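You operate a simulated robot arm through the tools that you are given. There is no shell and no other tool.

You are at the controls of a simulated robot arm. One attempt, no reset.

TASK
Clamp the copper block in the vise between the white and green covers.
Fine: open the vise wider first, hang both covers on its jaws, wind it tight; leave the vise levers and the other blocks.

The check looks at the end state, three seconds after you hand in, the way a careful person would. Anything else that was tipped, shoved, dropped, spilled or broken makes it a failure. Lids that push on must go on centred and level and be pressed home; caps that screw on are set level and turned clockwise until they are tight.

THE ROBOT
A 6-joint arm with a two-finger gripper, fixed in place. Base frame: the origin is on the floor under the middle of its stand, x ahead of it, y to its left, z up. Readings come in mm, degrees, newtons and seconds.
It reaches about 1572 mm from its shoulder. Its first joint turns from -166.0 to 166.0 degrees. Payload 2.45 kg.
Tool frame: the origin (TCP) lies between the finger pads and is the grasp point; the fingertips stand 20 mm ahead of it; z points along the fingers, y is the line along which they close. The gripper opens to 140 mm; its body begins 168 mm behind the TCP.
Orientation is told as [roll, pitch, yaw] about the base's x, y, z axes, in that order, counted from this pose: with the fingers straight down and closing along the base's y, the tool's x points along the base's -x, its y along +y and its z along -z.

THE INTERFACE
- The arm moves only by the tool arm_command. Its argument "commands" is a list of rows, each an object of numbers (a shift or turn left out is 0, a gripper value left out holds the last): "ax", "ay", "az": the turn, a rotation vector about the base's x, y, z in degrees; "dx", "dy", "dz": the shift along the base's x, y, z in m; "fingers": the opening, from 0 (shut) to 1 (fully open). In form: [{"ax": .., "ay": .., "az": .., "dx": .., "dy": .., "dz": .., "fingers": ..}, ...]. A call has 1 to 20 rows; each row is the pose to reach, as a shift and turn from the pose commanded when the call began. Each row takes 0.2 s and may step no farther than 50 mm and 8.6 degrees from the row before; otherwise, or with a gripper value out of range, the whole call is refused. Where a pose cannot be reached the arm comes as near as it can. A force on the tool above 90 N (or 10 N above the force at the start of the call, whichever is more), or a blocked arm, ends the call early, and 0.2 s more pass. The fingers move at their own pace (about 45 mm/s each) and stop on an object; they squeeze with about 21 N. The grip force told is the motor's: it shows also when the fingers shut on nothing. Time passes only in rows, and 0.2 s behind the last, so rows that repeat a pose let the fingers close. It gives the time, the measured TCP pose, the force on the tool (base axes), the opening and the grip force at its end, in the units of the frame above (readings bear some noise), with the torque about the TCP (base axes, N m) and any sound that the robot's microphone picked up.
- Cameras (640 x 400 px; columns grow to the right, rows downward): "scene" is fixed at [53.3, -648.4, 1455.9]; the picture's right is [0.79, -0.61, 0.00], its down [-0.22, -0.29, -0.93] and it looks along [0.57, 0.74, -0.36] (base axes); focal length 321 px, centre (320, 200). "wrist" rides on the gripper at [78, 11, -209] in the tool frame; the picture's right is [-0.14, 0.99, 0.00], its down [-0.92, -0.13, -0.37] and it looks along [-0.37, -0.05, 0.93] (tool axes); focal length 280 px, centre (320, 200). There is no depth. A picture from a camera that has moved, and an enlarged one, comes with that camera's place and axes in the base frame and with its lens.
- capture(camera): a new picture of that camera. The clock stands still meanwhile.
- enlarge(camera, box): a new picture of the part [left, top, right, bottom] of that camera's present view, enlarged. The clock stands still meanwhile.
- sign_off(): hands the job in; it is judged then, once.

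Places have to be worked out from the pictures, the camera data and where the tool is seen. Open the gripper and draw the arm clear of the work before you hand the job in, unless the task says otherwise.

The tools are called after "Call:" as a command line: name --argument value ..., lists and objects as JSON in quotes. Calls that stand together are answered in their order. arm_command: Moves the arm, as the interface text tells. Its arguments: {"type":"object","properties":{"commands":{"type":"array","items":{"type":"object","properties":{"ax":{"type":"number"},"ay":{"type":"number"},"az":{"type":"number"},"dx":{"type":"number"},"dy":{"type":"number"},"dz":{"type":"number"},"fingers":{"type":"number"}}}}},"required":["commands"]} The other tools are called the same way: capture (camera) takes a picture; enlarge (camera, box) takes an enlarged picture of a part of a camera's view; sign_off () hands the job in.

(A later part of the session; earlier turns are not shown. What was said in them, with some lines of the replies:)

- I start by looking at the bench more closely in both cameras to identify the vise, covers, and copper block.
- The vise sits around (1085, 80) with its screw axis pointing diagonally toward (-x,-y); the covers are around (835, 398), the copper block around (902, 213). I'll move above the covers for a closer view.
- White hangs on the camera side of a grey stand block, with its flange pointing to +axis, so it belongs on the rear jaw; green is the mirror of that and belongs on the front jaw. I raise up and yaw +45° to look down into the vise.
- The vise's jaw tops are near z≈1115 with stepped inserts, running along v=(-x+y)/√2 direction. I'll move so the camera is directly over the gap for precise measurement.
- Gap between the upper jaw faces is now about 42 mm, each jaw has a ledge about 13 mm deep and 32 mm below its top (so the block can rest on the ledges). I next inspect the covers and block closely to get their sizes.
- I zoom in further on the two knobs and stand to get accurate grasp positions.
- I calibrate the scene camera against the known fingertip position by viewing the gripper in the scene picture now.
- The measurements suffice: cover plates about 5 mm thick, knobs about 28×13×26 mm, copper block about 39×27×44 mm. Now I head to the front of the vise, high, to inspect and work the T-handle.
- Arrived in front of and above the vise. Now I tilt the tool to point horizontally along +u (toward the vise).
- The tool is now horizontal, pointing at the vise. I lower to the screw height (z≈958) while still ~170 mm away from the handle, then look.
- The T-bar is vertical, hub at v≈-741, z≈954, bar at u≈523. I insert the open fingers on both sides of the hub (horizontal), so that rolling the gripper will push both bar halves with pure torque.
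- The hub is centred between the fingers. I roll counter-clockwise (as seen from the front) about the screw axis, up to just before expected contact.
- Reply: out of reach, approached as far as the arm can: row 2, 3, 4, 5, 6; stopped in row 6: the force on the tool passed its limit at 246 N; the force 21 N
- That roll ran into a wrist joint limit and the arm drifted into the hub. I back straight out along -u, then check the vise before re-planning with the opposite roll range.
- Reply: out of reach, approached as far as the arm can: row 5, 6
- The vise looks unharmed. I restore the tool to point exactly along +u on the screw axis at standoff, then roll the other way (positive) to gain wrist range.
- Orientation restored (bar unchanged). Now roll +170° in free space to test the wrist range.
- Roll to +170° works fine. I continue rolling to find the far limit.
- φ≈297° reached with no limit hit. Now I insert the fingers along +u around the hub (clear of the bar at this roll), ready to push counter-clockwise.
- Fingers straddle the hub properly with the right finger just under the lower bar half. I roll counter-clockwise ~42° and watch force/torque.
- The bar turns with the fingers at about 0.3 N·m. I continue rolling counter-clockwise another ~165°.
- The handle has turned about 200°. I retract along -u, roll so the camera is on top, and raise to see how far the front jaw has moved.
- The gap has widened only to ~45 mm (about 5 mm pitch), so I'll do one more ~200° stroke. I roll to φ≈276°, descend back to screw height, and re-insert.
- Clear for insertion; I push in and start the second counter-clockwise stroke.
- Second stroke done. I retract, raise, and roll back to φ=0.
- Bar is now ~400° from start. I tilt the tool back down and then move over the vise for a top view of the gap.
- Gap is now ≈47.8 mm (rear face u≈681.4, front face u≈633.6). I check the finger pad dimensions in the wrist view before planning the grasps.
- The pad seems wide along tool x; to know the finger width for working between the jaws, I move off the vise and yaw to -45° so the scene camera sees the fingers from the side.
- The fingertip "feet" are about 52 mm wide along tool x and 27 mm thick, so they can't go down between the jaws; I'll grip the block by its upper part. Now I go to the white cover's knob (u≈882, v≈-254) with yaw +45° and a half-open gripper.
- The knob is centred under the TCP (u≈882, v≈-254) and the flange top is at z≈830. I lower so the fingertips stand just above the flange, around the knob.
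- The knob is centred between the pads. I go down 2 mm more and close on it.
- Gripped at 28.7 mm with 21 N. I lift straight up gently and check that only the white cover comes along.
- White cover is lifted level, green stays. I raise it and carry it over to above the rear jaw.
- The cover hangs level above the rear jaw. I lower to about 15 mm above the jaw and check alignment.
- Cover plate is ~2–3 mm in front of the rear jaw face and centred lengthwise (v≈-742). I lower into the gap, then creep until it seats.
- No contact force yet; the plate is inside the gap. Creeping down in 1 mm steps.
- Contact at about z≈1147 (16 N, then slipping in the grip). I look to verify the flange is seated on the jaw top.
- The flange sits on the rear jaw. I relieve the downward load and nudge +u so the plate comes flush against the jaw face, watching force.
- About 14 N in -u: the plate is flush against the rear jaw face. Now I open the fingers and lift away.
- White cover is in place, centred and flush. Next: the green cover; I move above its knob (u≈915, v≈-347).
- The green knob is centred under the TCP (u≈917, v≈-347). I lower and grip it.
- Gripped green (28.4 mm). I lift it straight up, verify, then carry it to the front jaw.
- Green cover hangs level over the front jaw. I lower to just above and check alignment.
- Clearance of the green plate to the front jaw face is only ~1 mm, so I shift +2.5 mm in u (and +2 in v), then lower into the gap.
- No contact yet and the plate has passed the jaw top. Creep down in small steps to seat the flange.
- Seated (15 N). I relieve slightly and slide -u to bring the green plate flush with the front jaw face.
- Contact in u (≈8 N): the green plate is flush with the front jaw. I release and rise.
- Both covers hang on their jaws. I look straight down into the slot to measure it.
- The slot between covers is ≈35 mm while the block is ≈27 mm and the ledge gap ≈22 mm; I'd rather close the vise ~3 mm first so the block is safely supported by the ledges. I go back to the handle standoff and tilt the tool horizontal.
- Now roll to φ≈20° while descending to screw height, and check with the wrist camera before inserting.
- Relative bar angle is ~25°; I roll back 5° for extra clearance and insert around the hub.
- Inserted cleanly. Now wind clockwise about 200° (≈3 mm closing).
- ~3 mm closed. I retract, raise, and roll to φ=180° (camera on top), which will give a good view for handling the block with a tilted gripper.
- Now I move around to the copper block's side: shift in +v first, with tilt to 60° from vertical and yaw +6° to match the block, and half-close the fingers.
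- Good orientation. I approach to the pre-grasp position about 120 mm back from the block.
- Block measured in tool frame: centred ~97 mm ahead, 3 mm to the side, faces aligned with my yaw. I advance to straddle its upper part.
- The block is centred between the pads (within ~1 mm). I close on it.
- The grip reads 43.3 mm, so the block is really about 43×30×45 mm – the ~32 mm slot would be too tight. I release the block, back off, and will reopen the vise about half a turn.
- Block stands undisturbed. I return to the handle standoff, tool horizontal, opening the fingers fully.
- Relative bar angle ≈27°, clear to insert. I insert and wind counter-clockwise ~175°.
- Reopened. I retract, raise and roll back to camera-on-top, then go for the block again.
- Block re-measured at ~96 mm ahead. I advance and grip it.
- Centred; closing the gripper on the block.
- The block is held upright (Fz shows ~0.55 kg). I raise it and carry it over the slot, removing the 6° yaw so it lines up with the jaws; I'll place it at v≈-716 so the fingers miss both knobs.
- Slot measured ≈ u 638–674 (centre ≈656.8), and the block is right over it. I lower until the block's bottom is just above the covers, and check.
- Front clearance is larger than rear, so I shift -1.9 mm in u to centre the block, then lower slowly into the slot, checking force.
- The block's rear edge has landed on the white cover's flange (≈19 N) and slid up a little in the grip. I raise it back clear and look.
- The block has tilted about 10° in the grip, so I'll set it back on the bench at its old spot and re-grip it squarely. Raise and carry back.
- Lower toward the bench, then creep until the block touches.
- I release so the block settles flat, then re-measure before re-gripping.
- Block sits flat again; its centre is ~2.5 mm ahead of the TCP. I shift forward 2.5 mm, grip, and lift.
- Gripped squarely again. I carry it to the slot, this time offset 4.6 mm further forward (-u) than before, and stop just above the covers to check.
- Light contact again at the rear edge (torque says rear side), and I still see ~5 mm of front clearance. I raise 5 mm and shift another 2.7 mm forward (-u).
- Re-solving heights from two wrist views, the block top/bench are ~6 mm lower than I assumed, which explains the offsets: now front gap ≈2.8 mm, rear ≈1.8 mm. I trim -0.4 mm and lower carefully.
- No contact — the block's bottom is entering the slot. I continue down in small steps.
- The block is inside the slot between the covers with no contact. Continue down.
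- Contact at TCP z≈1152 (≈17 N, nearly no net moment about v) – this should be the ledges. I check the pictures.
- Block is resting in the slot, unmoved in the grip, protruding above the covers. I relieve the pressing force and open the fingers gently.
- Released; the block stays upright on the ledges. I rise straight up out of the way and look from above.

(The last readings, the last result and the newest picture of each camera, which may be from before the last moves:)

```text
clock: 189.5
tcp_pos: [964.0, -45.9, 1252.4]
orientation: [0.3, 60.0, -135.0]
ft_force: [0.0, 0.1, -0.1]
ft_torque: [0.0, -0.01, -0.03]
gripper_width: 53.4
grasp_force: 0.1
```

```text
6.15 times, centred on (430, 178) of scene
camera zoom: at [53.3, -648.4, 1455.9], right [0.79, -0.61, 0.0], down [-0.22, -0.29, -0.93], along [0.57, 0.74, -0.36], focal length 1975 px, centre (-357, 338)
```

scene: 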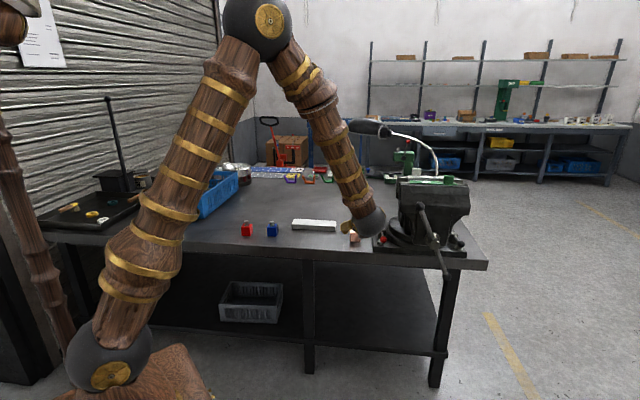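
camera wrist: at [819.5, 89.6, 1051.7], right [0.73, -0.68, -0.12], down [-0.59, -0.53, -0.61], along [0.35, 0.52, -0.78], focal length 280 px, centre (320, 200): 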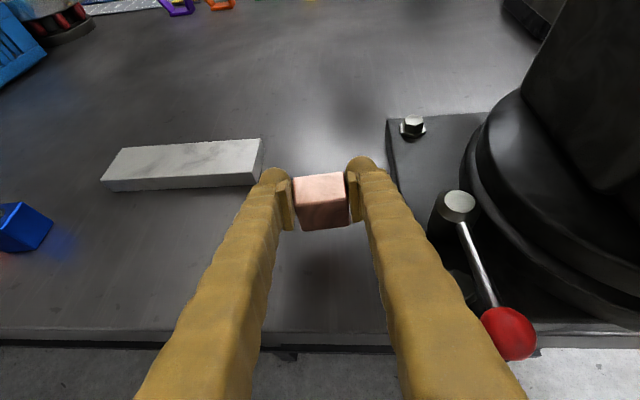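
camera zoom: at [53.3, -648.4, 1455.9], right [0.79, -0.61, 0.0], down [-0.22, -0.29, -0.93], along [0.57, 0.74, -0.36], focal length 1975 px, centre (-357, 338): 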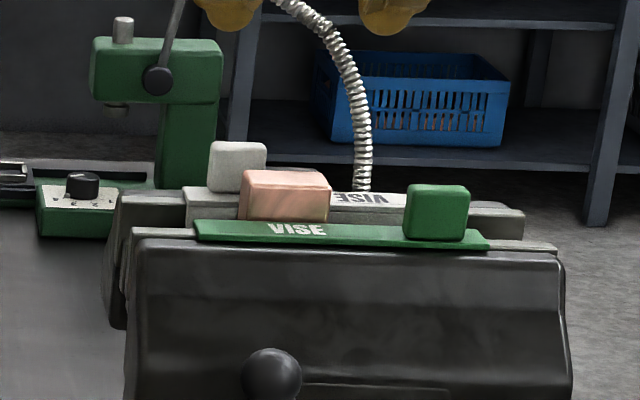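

The copper block stands squarely between the covers. Now I go back to the handle to wind the vise shut: retreat, tool horizontal, fingers open.

Call:
arm_command --commands '[{"dx": -0.015, "dy": -0.017, "dz": 0.01}, {"dx": -0.04, "dy": -0.045, "dz": 0.01, "ax": 1.5, "ay": -1.5}, {"dx": -0.068, "dy": -0.078, "dz": 0.01, "ax": 4.0, "ay": -4.0, "fingers": 1.0}, {"dx": -0.095, "dy": -0.112, "dz": 0.008, "ax": 7.5, "ay": -7.5}, {"dx": -0.122, "dy": -0.146, "dz": 0.006, "ax": 11.0, "ay": -11.0}, {"dx": -0.15, "dy": -0.18, "dz": 0.004, "ax": 14.5, "ay": -14.5}, {"dx": -0.178, "dy": -0.213, "dz": 0.002, "ax": 18.0, "ay": -18.0}, {"dx": -0.207, "dy": -0.2475, "dz": 0.002, "ax": 21.21, "ay": -21.21}, {"dx": -0.207, "dy": -0.2475, "dz": 0.002, "ax": 21.21, "ay": -21.21}]'

Call:
arm_command --commands '[{"ax": -5.7, "ay": -5.7, "dz": -0.018}, {"ax": -11.4, "ay": -11.4, "dz": -0.036}, {"ax": -17.1, "ay": -17.1, "dz": -0.054}, {"ax": -22.8, "ay": -22.8, "dz": -0.072}, {"ax": -28.5, "ay": -28.5, "dz": -0.09}, {"ax": -34.2, "ay": -34.2, "dz": -0.108}, {"ax": -39.9, "ay": -39.9, "dz": -0.126}, {"ax": -45.6, "ay": -45.6, "dz": -0.144}, {"ax": -51.3, "ay": -51.3, "dz": -0.162}, {"ax": -57.0, "ay": -57.0, "dz": -0.18}, {"ax": -62.7, "ay": -62.7, "dz": -0.198}, {"ax": -68.4, "ay": -68.4, "dz": -0.216}, {"ax": -74.1, "ay": -74.1, "dz": -0.234}, {"ax": -79.8, "ay": -79.8, "dz": -0.252}, {"ax": -85.5, "ay": -85.5, "dz": -0.27}, {"ax": -91.2, "ay": -91.2, "dz": -0.285}, {"ax": -96.9, "ay": -96.9, "dz": -0.3}, {"ax": -96.9, "ay": -96.9, "dz": -0.3}]'

Call:
capture --camera "wrist"

```text
clock: 191.5
tcp_pos: [760.2, -293.3, 1253.8]
orientation: [-152.7, 89.9, 71.8]
ft_force: [0.5, -0.2, -0.1]
ft_torque: [-0.02, 0.0, 0.01]
gripper_width: 139.9
grasp_force: 0.2
```

```text
clock: 195.3
tcp_pos: [757.4, -293.0, 953.4]
orientation: [90.3, -47.2, -44.9]
ft_force: [-0.4, -0.4, 0.2]
ft_torque: [-0.01, -0.02, -0.01]
gripper_width: 139.7
grasp_force: 0.0
```

```text
taken
camera wrist: at [567.7, -400.0, 902.4], right [-0.45, 0.44, 0.78], down [0.25, -0.77, 0.59], along [0.86, 0.46, 0.24], focal length 280 px, centre (320, 200)
```

wrist: 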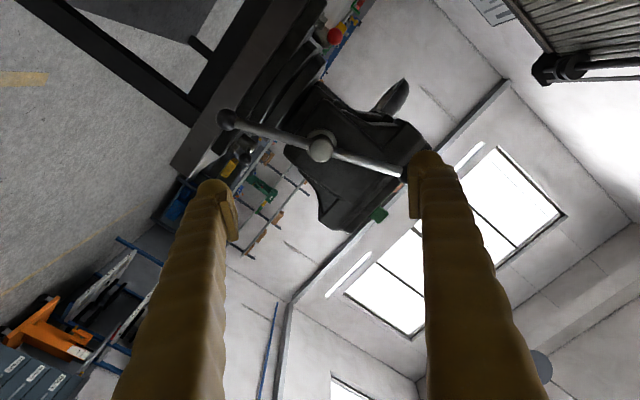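

Relative bar angle ≈24°, so I roll back 5° more and insert.

Call:
arm_command --commands '[{"ax": -3.5, "ay": -3.5, "dx": 0.01, "dy": 0.01}, {"ax": -3.5, "ay": -3.5, "dx": 0.04, "dy": 0.04}, {"ax": -3.5, "ay": -3.5, "dx": 0.072, "dy": 0.072}, {"ax": -3.5, "ay": -3.5, "dx": 0.1, "dy": 0.1}, {"ax": -3.5, "ay": -3.5, "dx": 0.12, "dy": 0.12}, {"ax": -3.5, "ay": -3.5, "dx": 0.136, "dy": 0.136}, {"ax": -3.5, "ay": -3.5, "dx": 0.136, "dy": 0.136}]'

Call:
capture --camera "wrist"

```text
clock: 196.9
tcp_pos: [894.9, -155.4, 953.7]
orientation: [90.3, -52.0, -44.9]
ft_force: [0.1, 1.1, 0.6]
ft_torque: [-0.04, -0.04, 0.02]
gripper_width: 140.0
grasp_force: 0.1
```

```text
taken
camera wrist: at [707.0, -266.1, 898.6], right [-0.5, 0.49, 0.72], down [0.21, -0.73, 0.65], along [0.84, 0.47, 0.26], focal length 280 px, centre (320, 200)
```

wrist: 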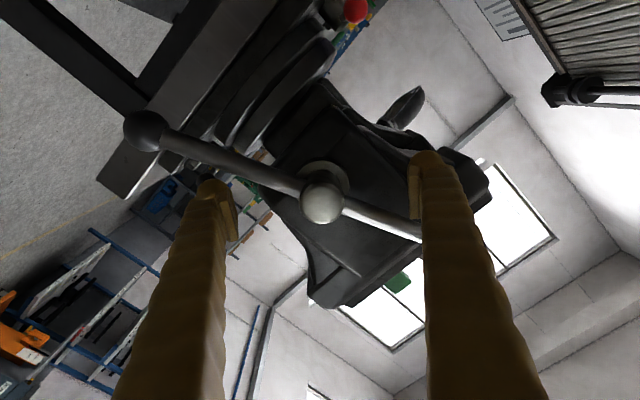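

Inserted. Winding clockwise ~167°.

Call:
arm_command --commands '[{"ax": 5.9, "ay": 5.9}, {"ax": 11.8, "ay": 11.8}, {"ax": 17.7, "ay": 17.7}, {"ax": 23.6, "ay": 23.6}, {"ax": 29.5, "ay": 29.5}, {"ax": 35.4, "ay": 35.4}, {"ax": 41.3, "ay": 41.3}, {"ax": 47.2, "ay": 47.2}, {"ax": 53.1, "ay": 53.1}, {"ax": 59.0, "ay": 59.0}, {"ax": 64.9, "ay": 64.9}, {"ax": 70.8, "ay": 70.8}, {"ax": 76.7, "ay": 76.7}, {"ax": 82.6, "ay": 82.6}, {"ax": 88.5, "ay": 88.5}, {"ax": 94.4, "ay": 94.4}, {"ax": 100.3, "ay": 100.3}, {"ax": 106.2, "ay": 106.2}, {"ax": 112.1, "ay": 112.1}, {"ax": 118.0, "ay": 118.0}]'

Call:
enlarge --camera "scene" --box '[380, 145, 480, 210]'

```text
clock: 201.1
tcp_pos: [894.3, -158.0, 953.9]
orientation: [-89.6, 64.9, 135.0]
ft_force: [-2.2, 1.3, -2.6]
ft_torque: [-0.27, -0.31, 0.01]
gripper_width: 139.8
grasp_force: 0.1
```

```text
6.15 times, centred on (430, 178) of scene
camera zoom: at [53.3, -648.4, 1455.9], right [0.79, -0.61, 0.0], down [-0.22, -0.29, -0.93], along [0.57, 0.74, -0.36], focal length 1975 px, centre (-357, 338)
```

zoom: 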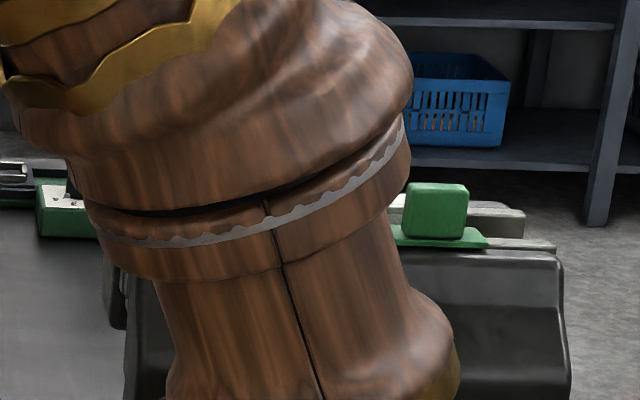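

Still turning freely (~0.4 N·m). Continue another ~85°.

Call:
arm_command --commands '[{"ax": 5.5, "ay": 5.5}, {"ax": 11.0, "ay": 11.0}, {"ax": 16.5, "ay": 16.5}, {"ax": 22.0, "ay": 22.0}, {"ax": 27.5, "ay": 27.5}, {"ax": 33.0, "ay": 33.0}, {"ax": 38.5, "ay": 38.5}, {"ax": 44.0, "ay": 44.0}, {"ax": 49.5, "ay": 49.5}, {"ax": 55.0, "ay": 55.0}, {"ax": 60.0, "ay": 60.0}]'

Call:
capture --camera "wrist"

Call:
capture --camera "scene"

```text
clock: 203.5
tcp_pos: [894.7, -156.6, 954.8]
orientation: [-89.6, -19.9, 135.1]
ft_force: [-1.9, 2.1, 3.0]
ft_torque: [-0.28, -0.17, 0.03]
gripper_width: 139.9
grasp_force: 0.0
```

```text
taken
camera wrist: at [796.6, -355.5, 918.7], right [-0.33, 0.33, -0.88], down [-0.84, 0.32, 0.44], along [0.43, 0.89, 0.17], focal length 280 px, centre (320, 200)
```

wrist: 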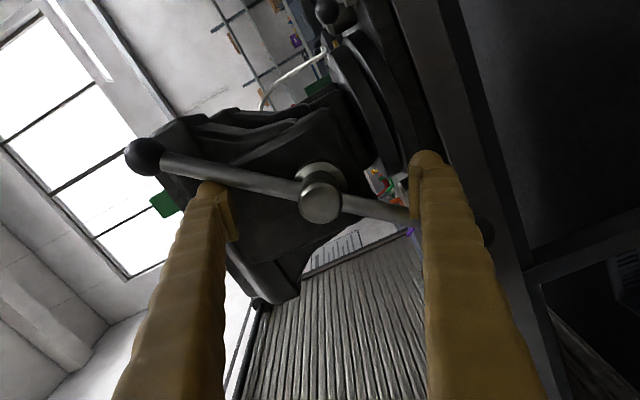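

```text
taken
```

scene: 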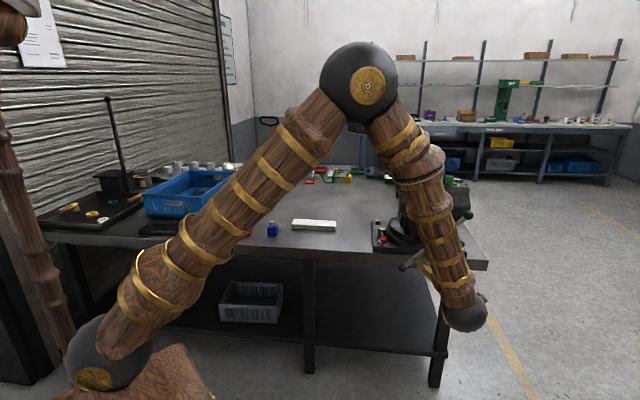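

Still free. I retract, roll back ~189°, and re-engage for the next clockwise stroke.

Call:
arm_command --commands '[{"dx": -0.02, "dy": -0.02}, {"dx": -0.05, "dy": -0.05}, {"dx": -0.08, "dy": -0.08}, {"dx": -0.11, "dy": -0.11}, {"dx": -0.136, "dy": -0.136}, {"dx": -0.136, "dy": -0.136, "ax": -5.8, "ay": -5.8}, {"dx": -0.136, "dy": -0.136, "ax": -11.6, "ay": -11.6}, {"dx": -0.136, "dy": -0.136, "ax": -17.4, "ay": -17.4}, {"dx": -0.136, "dy": -0.136, "ax": -23.2, "ay": -23.2}, {"dx": -0.136, "dy": -0.136, "ax": -29.0, "ay": -29.0}, {"dx": -0.136, "dy": -0.136, "ax": -34.8, "ay": -34.8}, {"dx": -0.136, "dy": -0.136, "ax": -40.6, "ay": -40.6}, {"dx": -0.136, "dy": -0.136, "ax": -46.4, "ay": -46.4}, {"dx": -0.136, "dy": -0.136, "ax": -52.2, "ay": -52.2}, {"dx": -0.136, "dy": -0.136, "ax": -58.0, "ay": -58.0}, {"dx": -0.136, "dy": -0.136, "ax": -63.8, "ay": -63.8}, {"dx": -0.136, "dy": -0.136, "ax": -69.6, "ay": -69.6}, {"dx": -0.136, "dy": -0.136, "ax": -75.4, "ay": -75.4}]'

Call:
capture --camera "wrist"

Call:
enlarge --camera "scene" --box '[380, 145, 480, 210]'

```text
clock: 207.3
tcp_pos: [758.9, -293.7, 954.9]
orientation: [-90.3, 86.9, 134.3]
ft_force: [0.1, -0.1, 0.8]
ft_torque: [-0.02, -0.02, -0.03]
gripper_width: 139.9
grasp_force: 0.2
```

```text
taken
camera wrist: at [620.3, -452.0, 1031.4], right [0.69, -0.7, -0.19], down [-0.39, -0.13, -0.91], along [0.61, 0.7, -0.36], focal length 280 px, centre (320, 200)
```

wrist: 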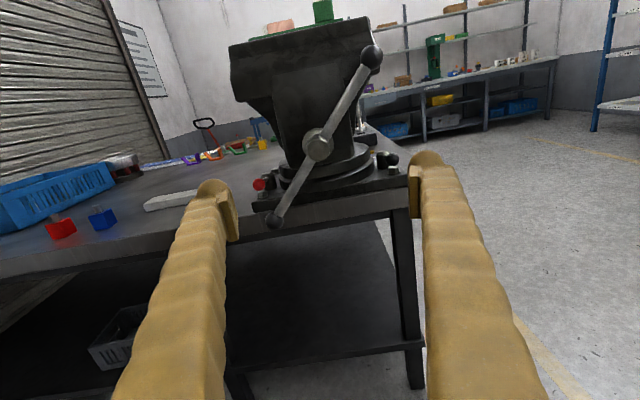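

```text
6.15 times, centred on (430, 178) of scene
camera zoom: at [53.3, -648.4, 1455.9], right [0.79, -0.61, 0.0], down [-0.22, -0.29, -0.93], along [0.57, 0.74, -0.36], focal length 1975 px, centre (-357, 338)
```

zoom: 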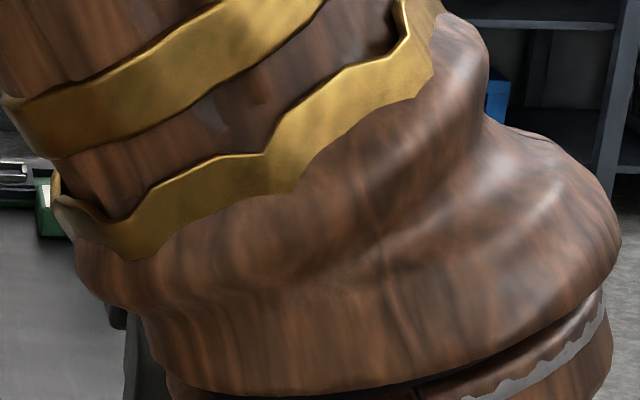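

The block and green knob are still visible in place. I finish rolling to φ≈101° and insert.

Call:
arm_command --commands '[{"ax": -5.82, "ay": -5.82}, {"ax": -11.64, "ay": -11.64}, {"ax": -17.46, "ay": -17.46}, {"ax": -23.28, "ay": -23.28}, {"ax": -29.1, "ay": -29.1}, {"ax": -34.92, "ay": -34.92}, {"ax": -40.74, "ay": -40.74}, {"ax": -46.56, "ay": -46.56}, {"ax": -52.38, "ay": -52.38}, {"ax": -58.2, "ay": -58.2}, {"ax": -58.2, "ay": -58.2}]'

Call:
capture --camera "wrist"

```text
clock: 209.7
tcp_pos: [759.1, -293.2, 953.4]
orientation: [90.4, 10.8, -45.1]
ft_force: [1.0, 0.1, 1.5]
ft_torque: [-0.01, 0.0, 0.04]
gripper_width: 140.1
grasp_force: 0.2
```

```text
taken
camera wrist: at [558.0, -389.0, 978.2], right [0.22, -0.23, 0.95], down [0.36, -0.88, -0.3], along [0.9, 0.41, -0.11], focal length 280 px, centre (320, 200)
```

wrist: 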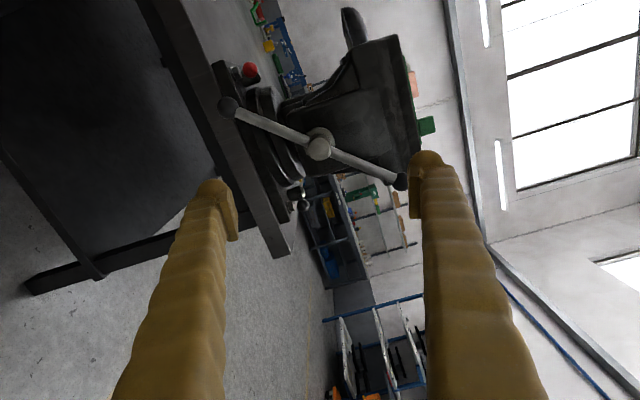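

Relative bar angle ≈31°, good clearance. Insert and wind on, watching torque.

Call:
arm_command --commands '[{"dx": 0.033, "dy": 0.033}, {"dx": 0.066, "dy": 0.066}, {"dx": 0.098, "dy": 0.098}, {"dx": 0.122, "dy": 0.122}, {"dx": 0.136, "dy": 0.136}, {"dx": 0.136, "dy": 0.136}]'

Call:
arm_command --commands '[{"ax": 5.0, "ay": 5.0}, {"ax": 10.0, "ay": 10.0}, {"ax": 15.0, "ay": 15.0}, {"ax": 20.0, "ay": 20.0}, {"ax": 25.0, "ay": 25.0}, {"ax": 30.0, "ay": 30.0}]'

Call:
capture --camera "wrist"

```text
clock: 211.1
tcp_pos: [896.4, -158.3, 954.3]
orientation: [90.4, 10.8, -45.0]
ft_force: [-0.4, 0.0, 0.0]
ft_torque: [-0.01, 0.0, 0.02]
gripper_width: 140.0
grasp_force: 0.1
```

```text
clock: 212.5
tcp_pos: [894.2, -156.9, 954.6]
orientation: [90.4, 53.4, -44.8]
ft_force: [-0.6, 1.6, 3.5]
ft_torque: [-0.24, -0.23, 0.07]
gripper_width: 140.0
grasp_force: 0.0
```

```text
taken
camera wrist: at [719.1, -278.2, 1022.6], right [0.62, -0.62, 0.48], down [0.06, -0.57, -0.82], along [0.79, 0.53, -0.32], focal length 280 px, centre (320, 200)
```

wrist: 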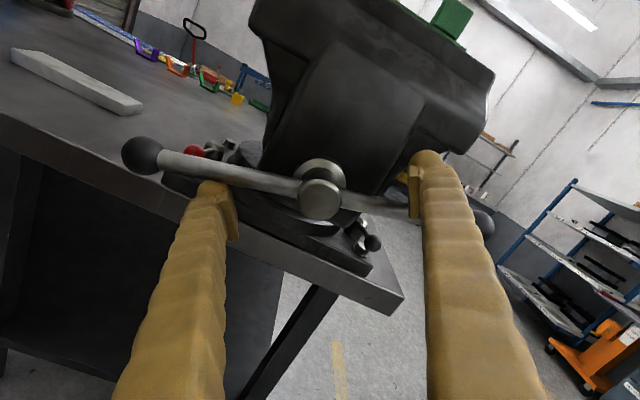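

Still free at ~0.35 N·m. Continue in ~28° increments, checking torque each time.

Call:
arm_command --commands '[{"ax": 5.0, "ay": 5.0}, {"ax": 10.0, "ay": 10.0}, {"ax": 15.0, "ay": 15.0}, {"ax": 20.0, "ay": 20.0}]'

Call:
arm_command --commands '[{"ax": 4.0, "ay": 4.0}, {"ax": 8.0, "ay": 8.0}, {"ax": 12.0, "ay": 12.0}, {"ax": 16.0, "ay": 16.0}]'

```text
clock: 213.5
tcp_pos: [894.1, -156.5, 954.1]
orientation: [90.6, 81.6, -44.7]
ft_force: [-0.2, 0.8, 5.0]
ft_torque: [-0.23, -0.25, 0.04]
gripper_width: 140.2
grasp_force: 0.1
```

```text
clock: 214.5
tcp_pos: [895.0, -157.6, 955.0]
orientation: [-89.8, 75.8, 135.0]
ft_force: [-1.9, 0.0, -4.3]
ft_torque: [-0.25, -0.25, 0.06]
gripper_width: 139.8
grasp_force: 0.0
```

Call:
arm_command --commands '[{"ax": 4.0, "ay": 4.0}, {"ax": 8.0, "ay": 8.0}, {"ax": 12.0, "ay": 12.0}]'

Call:
arm_command --commands '[{"ax": 4.0, "ay": 4.0}, {"ax": 8.0, "ay": 8.0}, {"ax": 12.0, "ay": 12.0}]'

Call:
enlarge --camera "scene" --box '[380, 145, 480, 210]'

```text
clock: 215.3
tcp_pos: [894.1, -157.2, 954.1]
orientation: [-89.7, 58.8, 135.0]
ft_force: [-3.6, 3.7, -0.9]
ft_torque: [-0.19, -0.27, 0.03]
gripper_width: 140.1
grasp_force: 0.1
```

```text
clock: 216.1
tcp_pos: [895.5, -156.9, 954.9]
orientation: [-89.5, 43.1, 135.4]
ft_force: [-31.1, 5.0, -45.7]
ft_torque: [-24.45, -28.33, 1.61]
gripper_width: 140.4
grasp_force: 0.4
```

```text
6.15 times, centred on (430, 178) of scene
camera zoom: at [53.3, -648.4, 1455.9], right [0.79, -0.61, 0.0], down [-0.22, -0.29, -0.93], along [0.57, 0.74, -0.36], focal length 1975 px, centre (-357, 338)
```

zoom: 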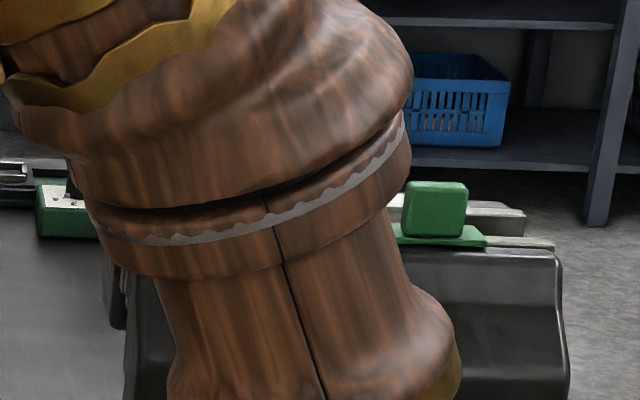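

Torque jumped to ~37 N·m: the vise is tight. I back the fingers off the bar (roll back ~10°) and retract.

Call:
arm_command --commands '[{"ax": -1.0, "ay": -1.0}, {"ax": -3.0, "ay": -3.0}, {"ax": -6.0, "ay": -6.0}, {"ax": -6.0, "ay": -6.0}]'

Call:
arm_command --commands '[{"dx": -0.02, "dy": -0.02}, {"dx": -0.05, "dy": -0.05}, {"dx": -0.08, "dy": -0.08}, {"dx": -0.11, "dy": -0.11}, {"dx": -0.136, "dy": -0.136}, {"dx": -0.136, "dy": -0.136}]'

Call:
capture --camera "wrist"

Call:
capture --camera "scene"

```text
clock: 217.1
tcp_pos: [895.4, -157.2, 954.0]
orientation: [-89.7, 50.4, 134.9]
ft_force: [0.1, -0.2, 0.0]
ft_torque: [-0.04, -0.02, 0.01]
gripper_width: 140.0
grasp_force: 0.1
```

```text
clock: 218.5
tcp_pos: [757.9, -293.0, 954.5]
orientation: [-89.7, 50.4, 134.9]
ft_force: [-0.1, 0.0, -0.1]
ft_torque: [-0.01, -0.03, 0.02]
gripper_width: 140.1
grasp_force: 0.1
```

```text
taken
camera wrist: at [650.3, -482.3, 1008.3], right [0.47, -0.48, -0.74], down [-0.75, 0.23, -0.63], along [0.47, 0.85, -0.25], focal length 280 px, centre (320, 200)
```

wrist: 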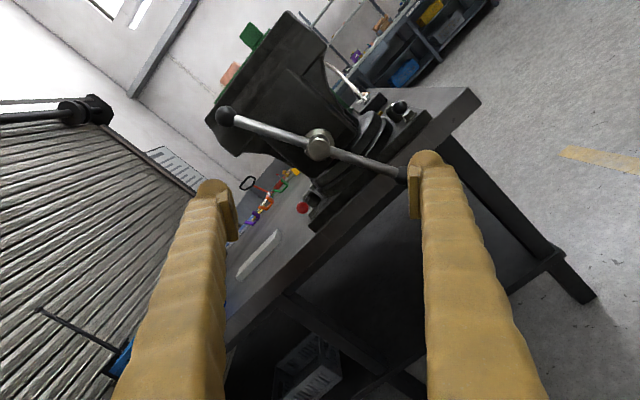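

```text
taken
```

scene: 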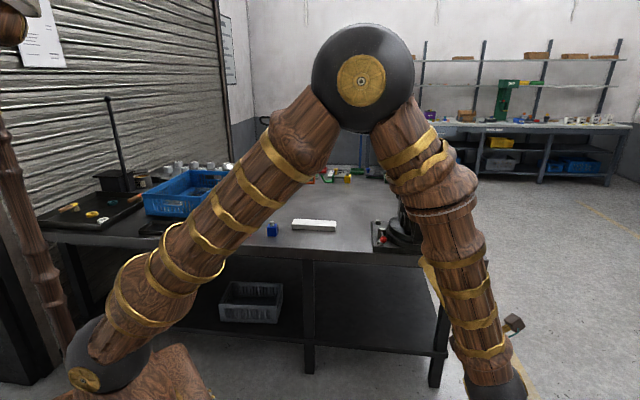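

Fingers are clear of the handle. I raise, roll the camera on top, and tilt down to inspect the clamped block.

Call:
arm_command --commands '[{"dz": 0.04, "ax": -4.7, "ay": -4.7}, {"dz": 0.08, "ax": -9.4, "ay": -9.4}, {"dz": 0.12, "ax": -14.1, "ay": -14.1}, {"dz": 0.16, "ax": -18.8, "ay": -18.8}, {"dz": 0.2, "ax": -23.5, "ay": -23.5}, {"dz": 0.24, "ax": -28.15, "ay": -28.15}, {"dz": 0.28, "ax": -28.15, "ay": -28.15}, {"dz": 0.32, "ax": -28.15, "ay": -28.15}, {"dz": 0.35, "ax": -28.15, "ay": -28.15}]'

Call:
arm_command --commands '[{"ax": -5.3, "ay": 5.3}, {"ax": -10.6, "ay": 10.6}, {"ax": -15.9, "ay": 15.9}, {"ax": -21.2, "ay": 21.2, "dx": 0.02, "dy": 0.02}, {"ax": -26.5, "ay": 26.5, "dx": 0.045, "dy": 0.045}, {"ax": -31.82, "ay": 31.82, "dx": 0.07, "dy": 0.07}, {"ax": -31.82, "ay": 31.82, "dx": 0.1, "dy": 0.1}, {"ax": -31.82, "ay": 31.82, "dx": 0.12, "dy": 0.12}, {"ax": -31.82, "ay": 31.82, "dx": 0.12, "dy": 0.12}]'

Call:
capture --camera "wrist"

Call:
capture --camera "scene"

```text
clock: 220.5
tcp_pos: [759.1, -293.1, 1303.2]
orientation: [99.4, 89.8, -35.9]
ft_force: [1.2, -0.2, 0.0]
ft_torque: [0.01, -0.02, -0.03]
gripper_width: 139.8
grasp_force: 0.0
```

```text
clock: 222.5
tcp_pos: [879.4, -173.3, 1303.7]
orientation: [0.4, 44.9, -134.6]
ft_force: [0.4, 0.3, -0.2]
ft_torque: [0.03, 0.04, -0.02]
gripper_width: 140.2
grasp_force: 0.0
```

```text
taken
camera wrist: at [820.2, -245.7, 1506.1], right [0.63, -0.77, -0.09], down [-0.73, -0.55, -0.39], along [0.25, 0.31, -0.92], focal length 280 px, centre (320, 200)
```

wrist: 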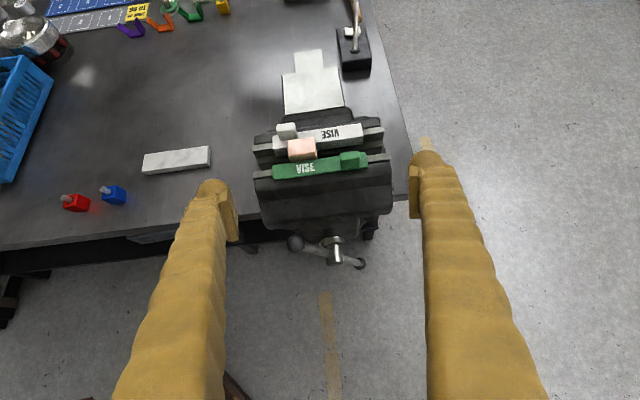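

```text
taken
```

scene: 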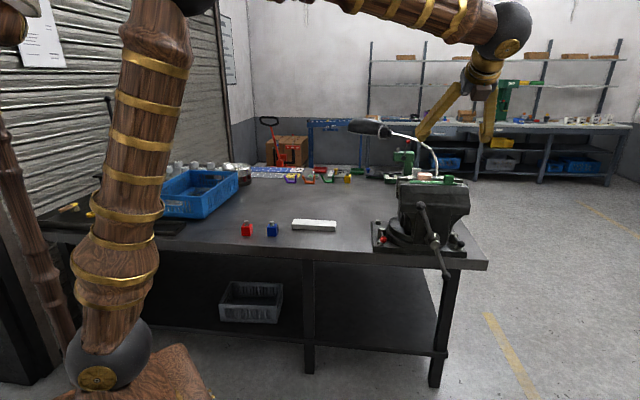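

Call:
enlarge --camera "wrist" --box '[230, 100, 420, 220]'

Call:
enlarge --camera "scene" --box '[365, 160, 485, 285]'

Call:
enlarge --camera "scene" --box '[385, 160, 465, 205]'

```text
3.33 times, centred on (325, 160) of wrist
camera zoom: at [820.2, -245.7, 1506.1], right [0.63, -0.77, -0.09], down [-0.73, -0.55, -0.39], along [0.25, 0.31, -0.92], focal length 935 px, centre (303, 333)
```

zoom: 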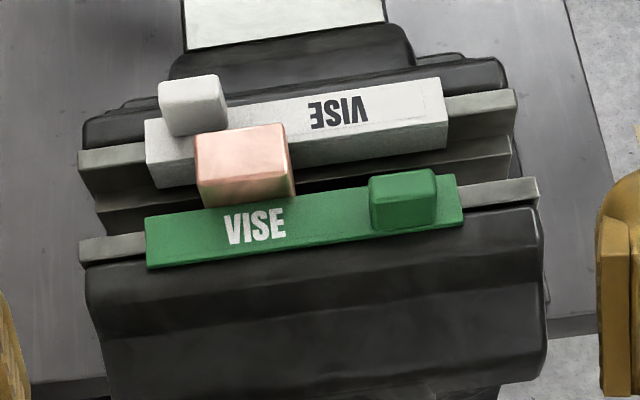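

```text
3.20 times, centred on (425, 222) of scene
camera zoom: at [53.3, -648.4, 1455.9], right [0.79, -0.61, 0.0], down [-0.22, -0.29, -0.93], along [0.57, 0.74, -0.36], focal length 1027 px, centre (-16, 128)
```

zoom: 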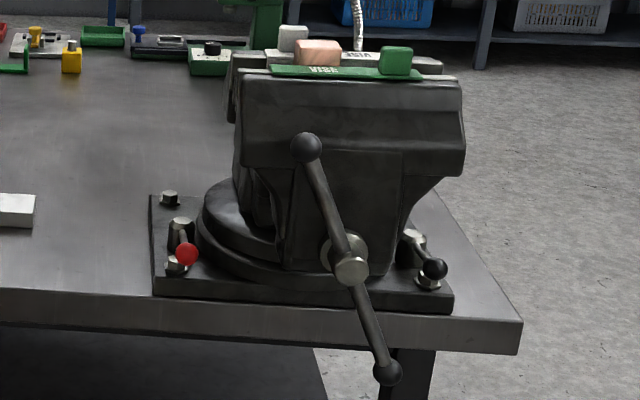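

```text
8.00 times, centred on (425, 182) of scene
camera zoom: at [53.3, -648.4, 1455.9], right [0.79, -0.61, 0.0], down [-0.22, -0.29, -0.93], along [0.57, 0.74, -0.36], focal length 2568 px, centre (-520, 340)
```

zoom: 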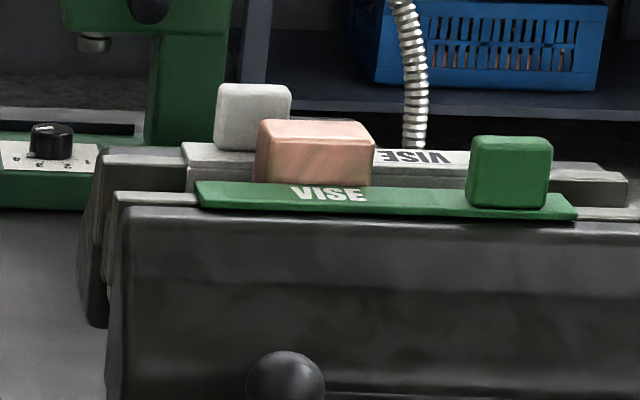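

The copper block is clamped between the white and green covers, covers flat on the jaws, levers and other blocks untouched, gripper open. I draw the arm back and up, clear of the vise, and take a last look.

Call:
arm_command --commands '[{"dx": -0.02, "dy": -0.02, "dz": 0.01}, {"dx": -0.05, "dy": -0.05, "dz": 0.02}, {"dx": -0.08, "dy": -0.07, "dz": 0.03}, {"dx": -0.11, "dy": -0.09, "dz": 0.04}, {"dx": -0.14, "dy": -0.1, "dz": 0.05}, {"dx": -0.17, "dy": -0.1, "dz": 0.06}, {"dx": -0.2, "dy": -0.1, "dz": 0.06}, {"dx": -0.2, "dy": -0.1, "dz": 0.06}, {"dx": -0.2, "dy": -0.1, "dz": 0.06}]'

Call:
capture --camera "scene"

Call:
enlarge --camera "scene" --box '[385, 160, 465, 205]'

Call:
capture --camera "wrist"

```text
clock: 224.5
tcp_pos: [677.6, -273.3, 1367.1]
orientation: [0.5, 45.0, -134.7]
ft_force: [0.2, 0.4, -0.1]
ft_torque: [-0.01, -0.01, 0.0]
gripper_width: 140.2
grasp_force: 0.1
```

```text
taken
```

scene: 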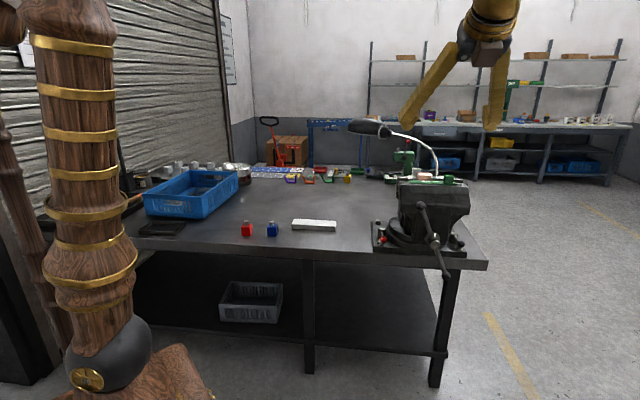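

```text
8.00 times, centred on (425, 182) of scene
camera zoom: at [53.3, -648.4, 1455.9], right [0.79, -0.61, 0.0], down [-0.22, -0.29, -0.93], along [0.57, 0.74, -0.36], focal length 2568 px, centre (-520, 340)
```

zoom: 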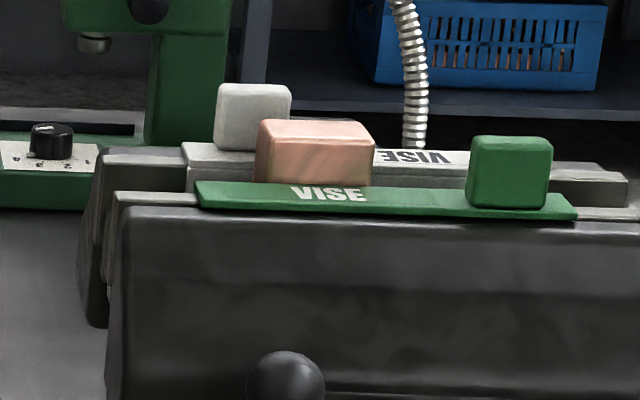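

```text
taken
camera wrist: at [619.4, -345.8, 1569.4], right [0.63, -0.77, -0.09], down [-0.73, -0.55, -0.39], along [0.25, 0.31, -0.92], focal length 280 px, centre (320, 200)
```

wrist: 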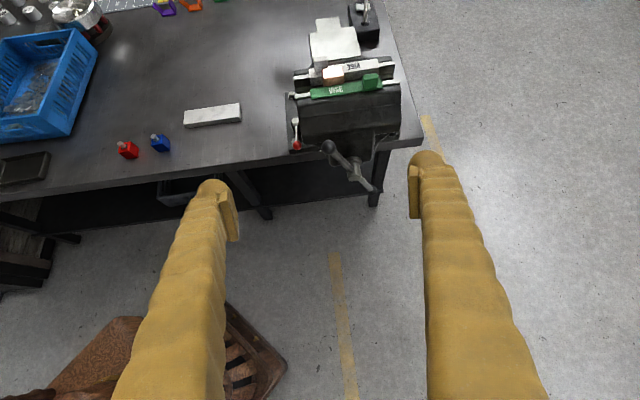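

The final pictures show the copper block held between the white and green covers. The vise is wound tight and nothing else has moved. The gripper is open and the arm is clear, so I hand the job in.

Call:
sign_off

```text
The job is handed in.
```

The copper block is clamped in the vise between the white and green covers, and I've handed the job in. I don't have the check's result.

- **Vise:** I opened it wider first. At the end I wound it clockwise until the torque jumped from about 0.4 to 37 N·m, then backed the fingers off the handle.
- **Covers:** White hangs on the rear jaw and green on the front jaw. Both sit flat on their jaws and centred lengthwise.
- **Block:** It sits on the jaw ledges, about 25 mm off centre along the jaws. I placed it there so the gripper could clear the knobs on the covers.
- **Other items:** I did not touch the vise levers or the red and blue blocks. The grey stand the covers hung on stayed where it was.

**Contacts along the way:**
- **Vise hub:** On my first try at the handle the wrist ran into a joint limit, and the arm pressed against the hub with up to 246 N. The vise looked unharmed afterwards.
- **White cover:** On my first try at the slot the block's rear edge landed on the white cover and it tilted in the grip, so I set it back on the bench and re-gripped it. On the second try it touched the white cover lightly again; I lifted clear, shifted it forward, and it went in.

At hand-in the gripper was open and the arm was drawn back clear of the vise.
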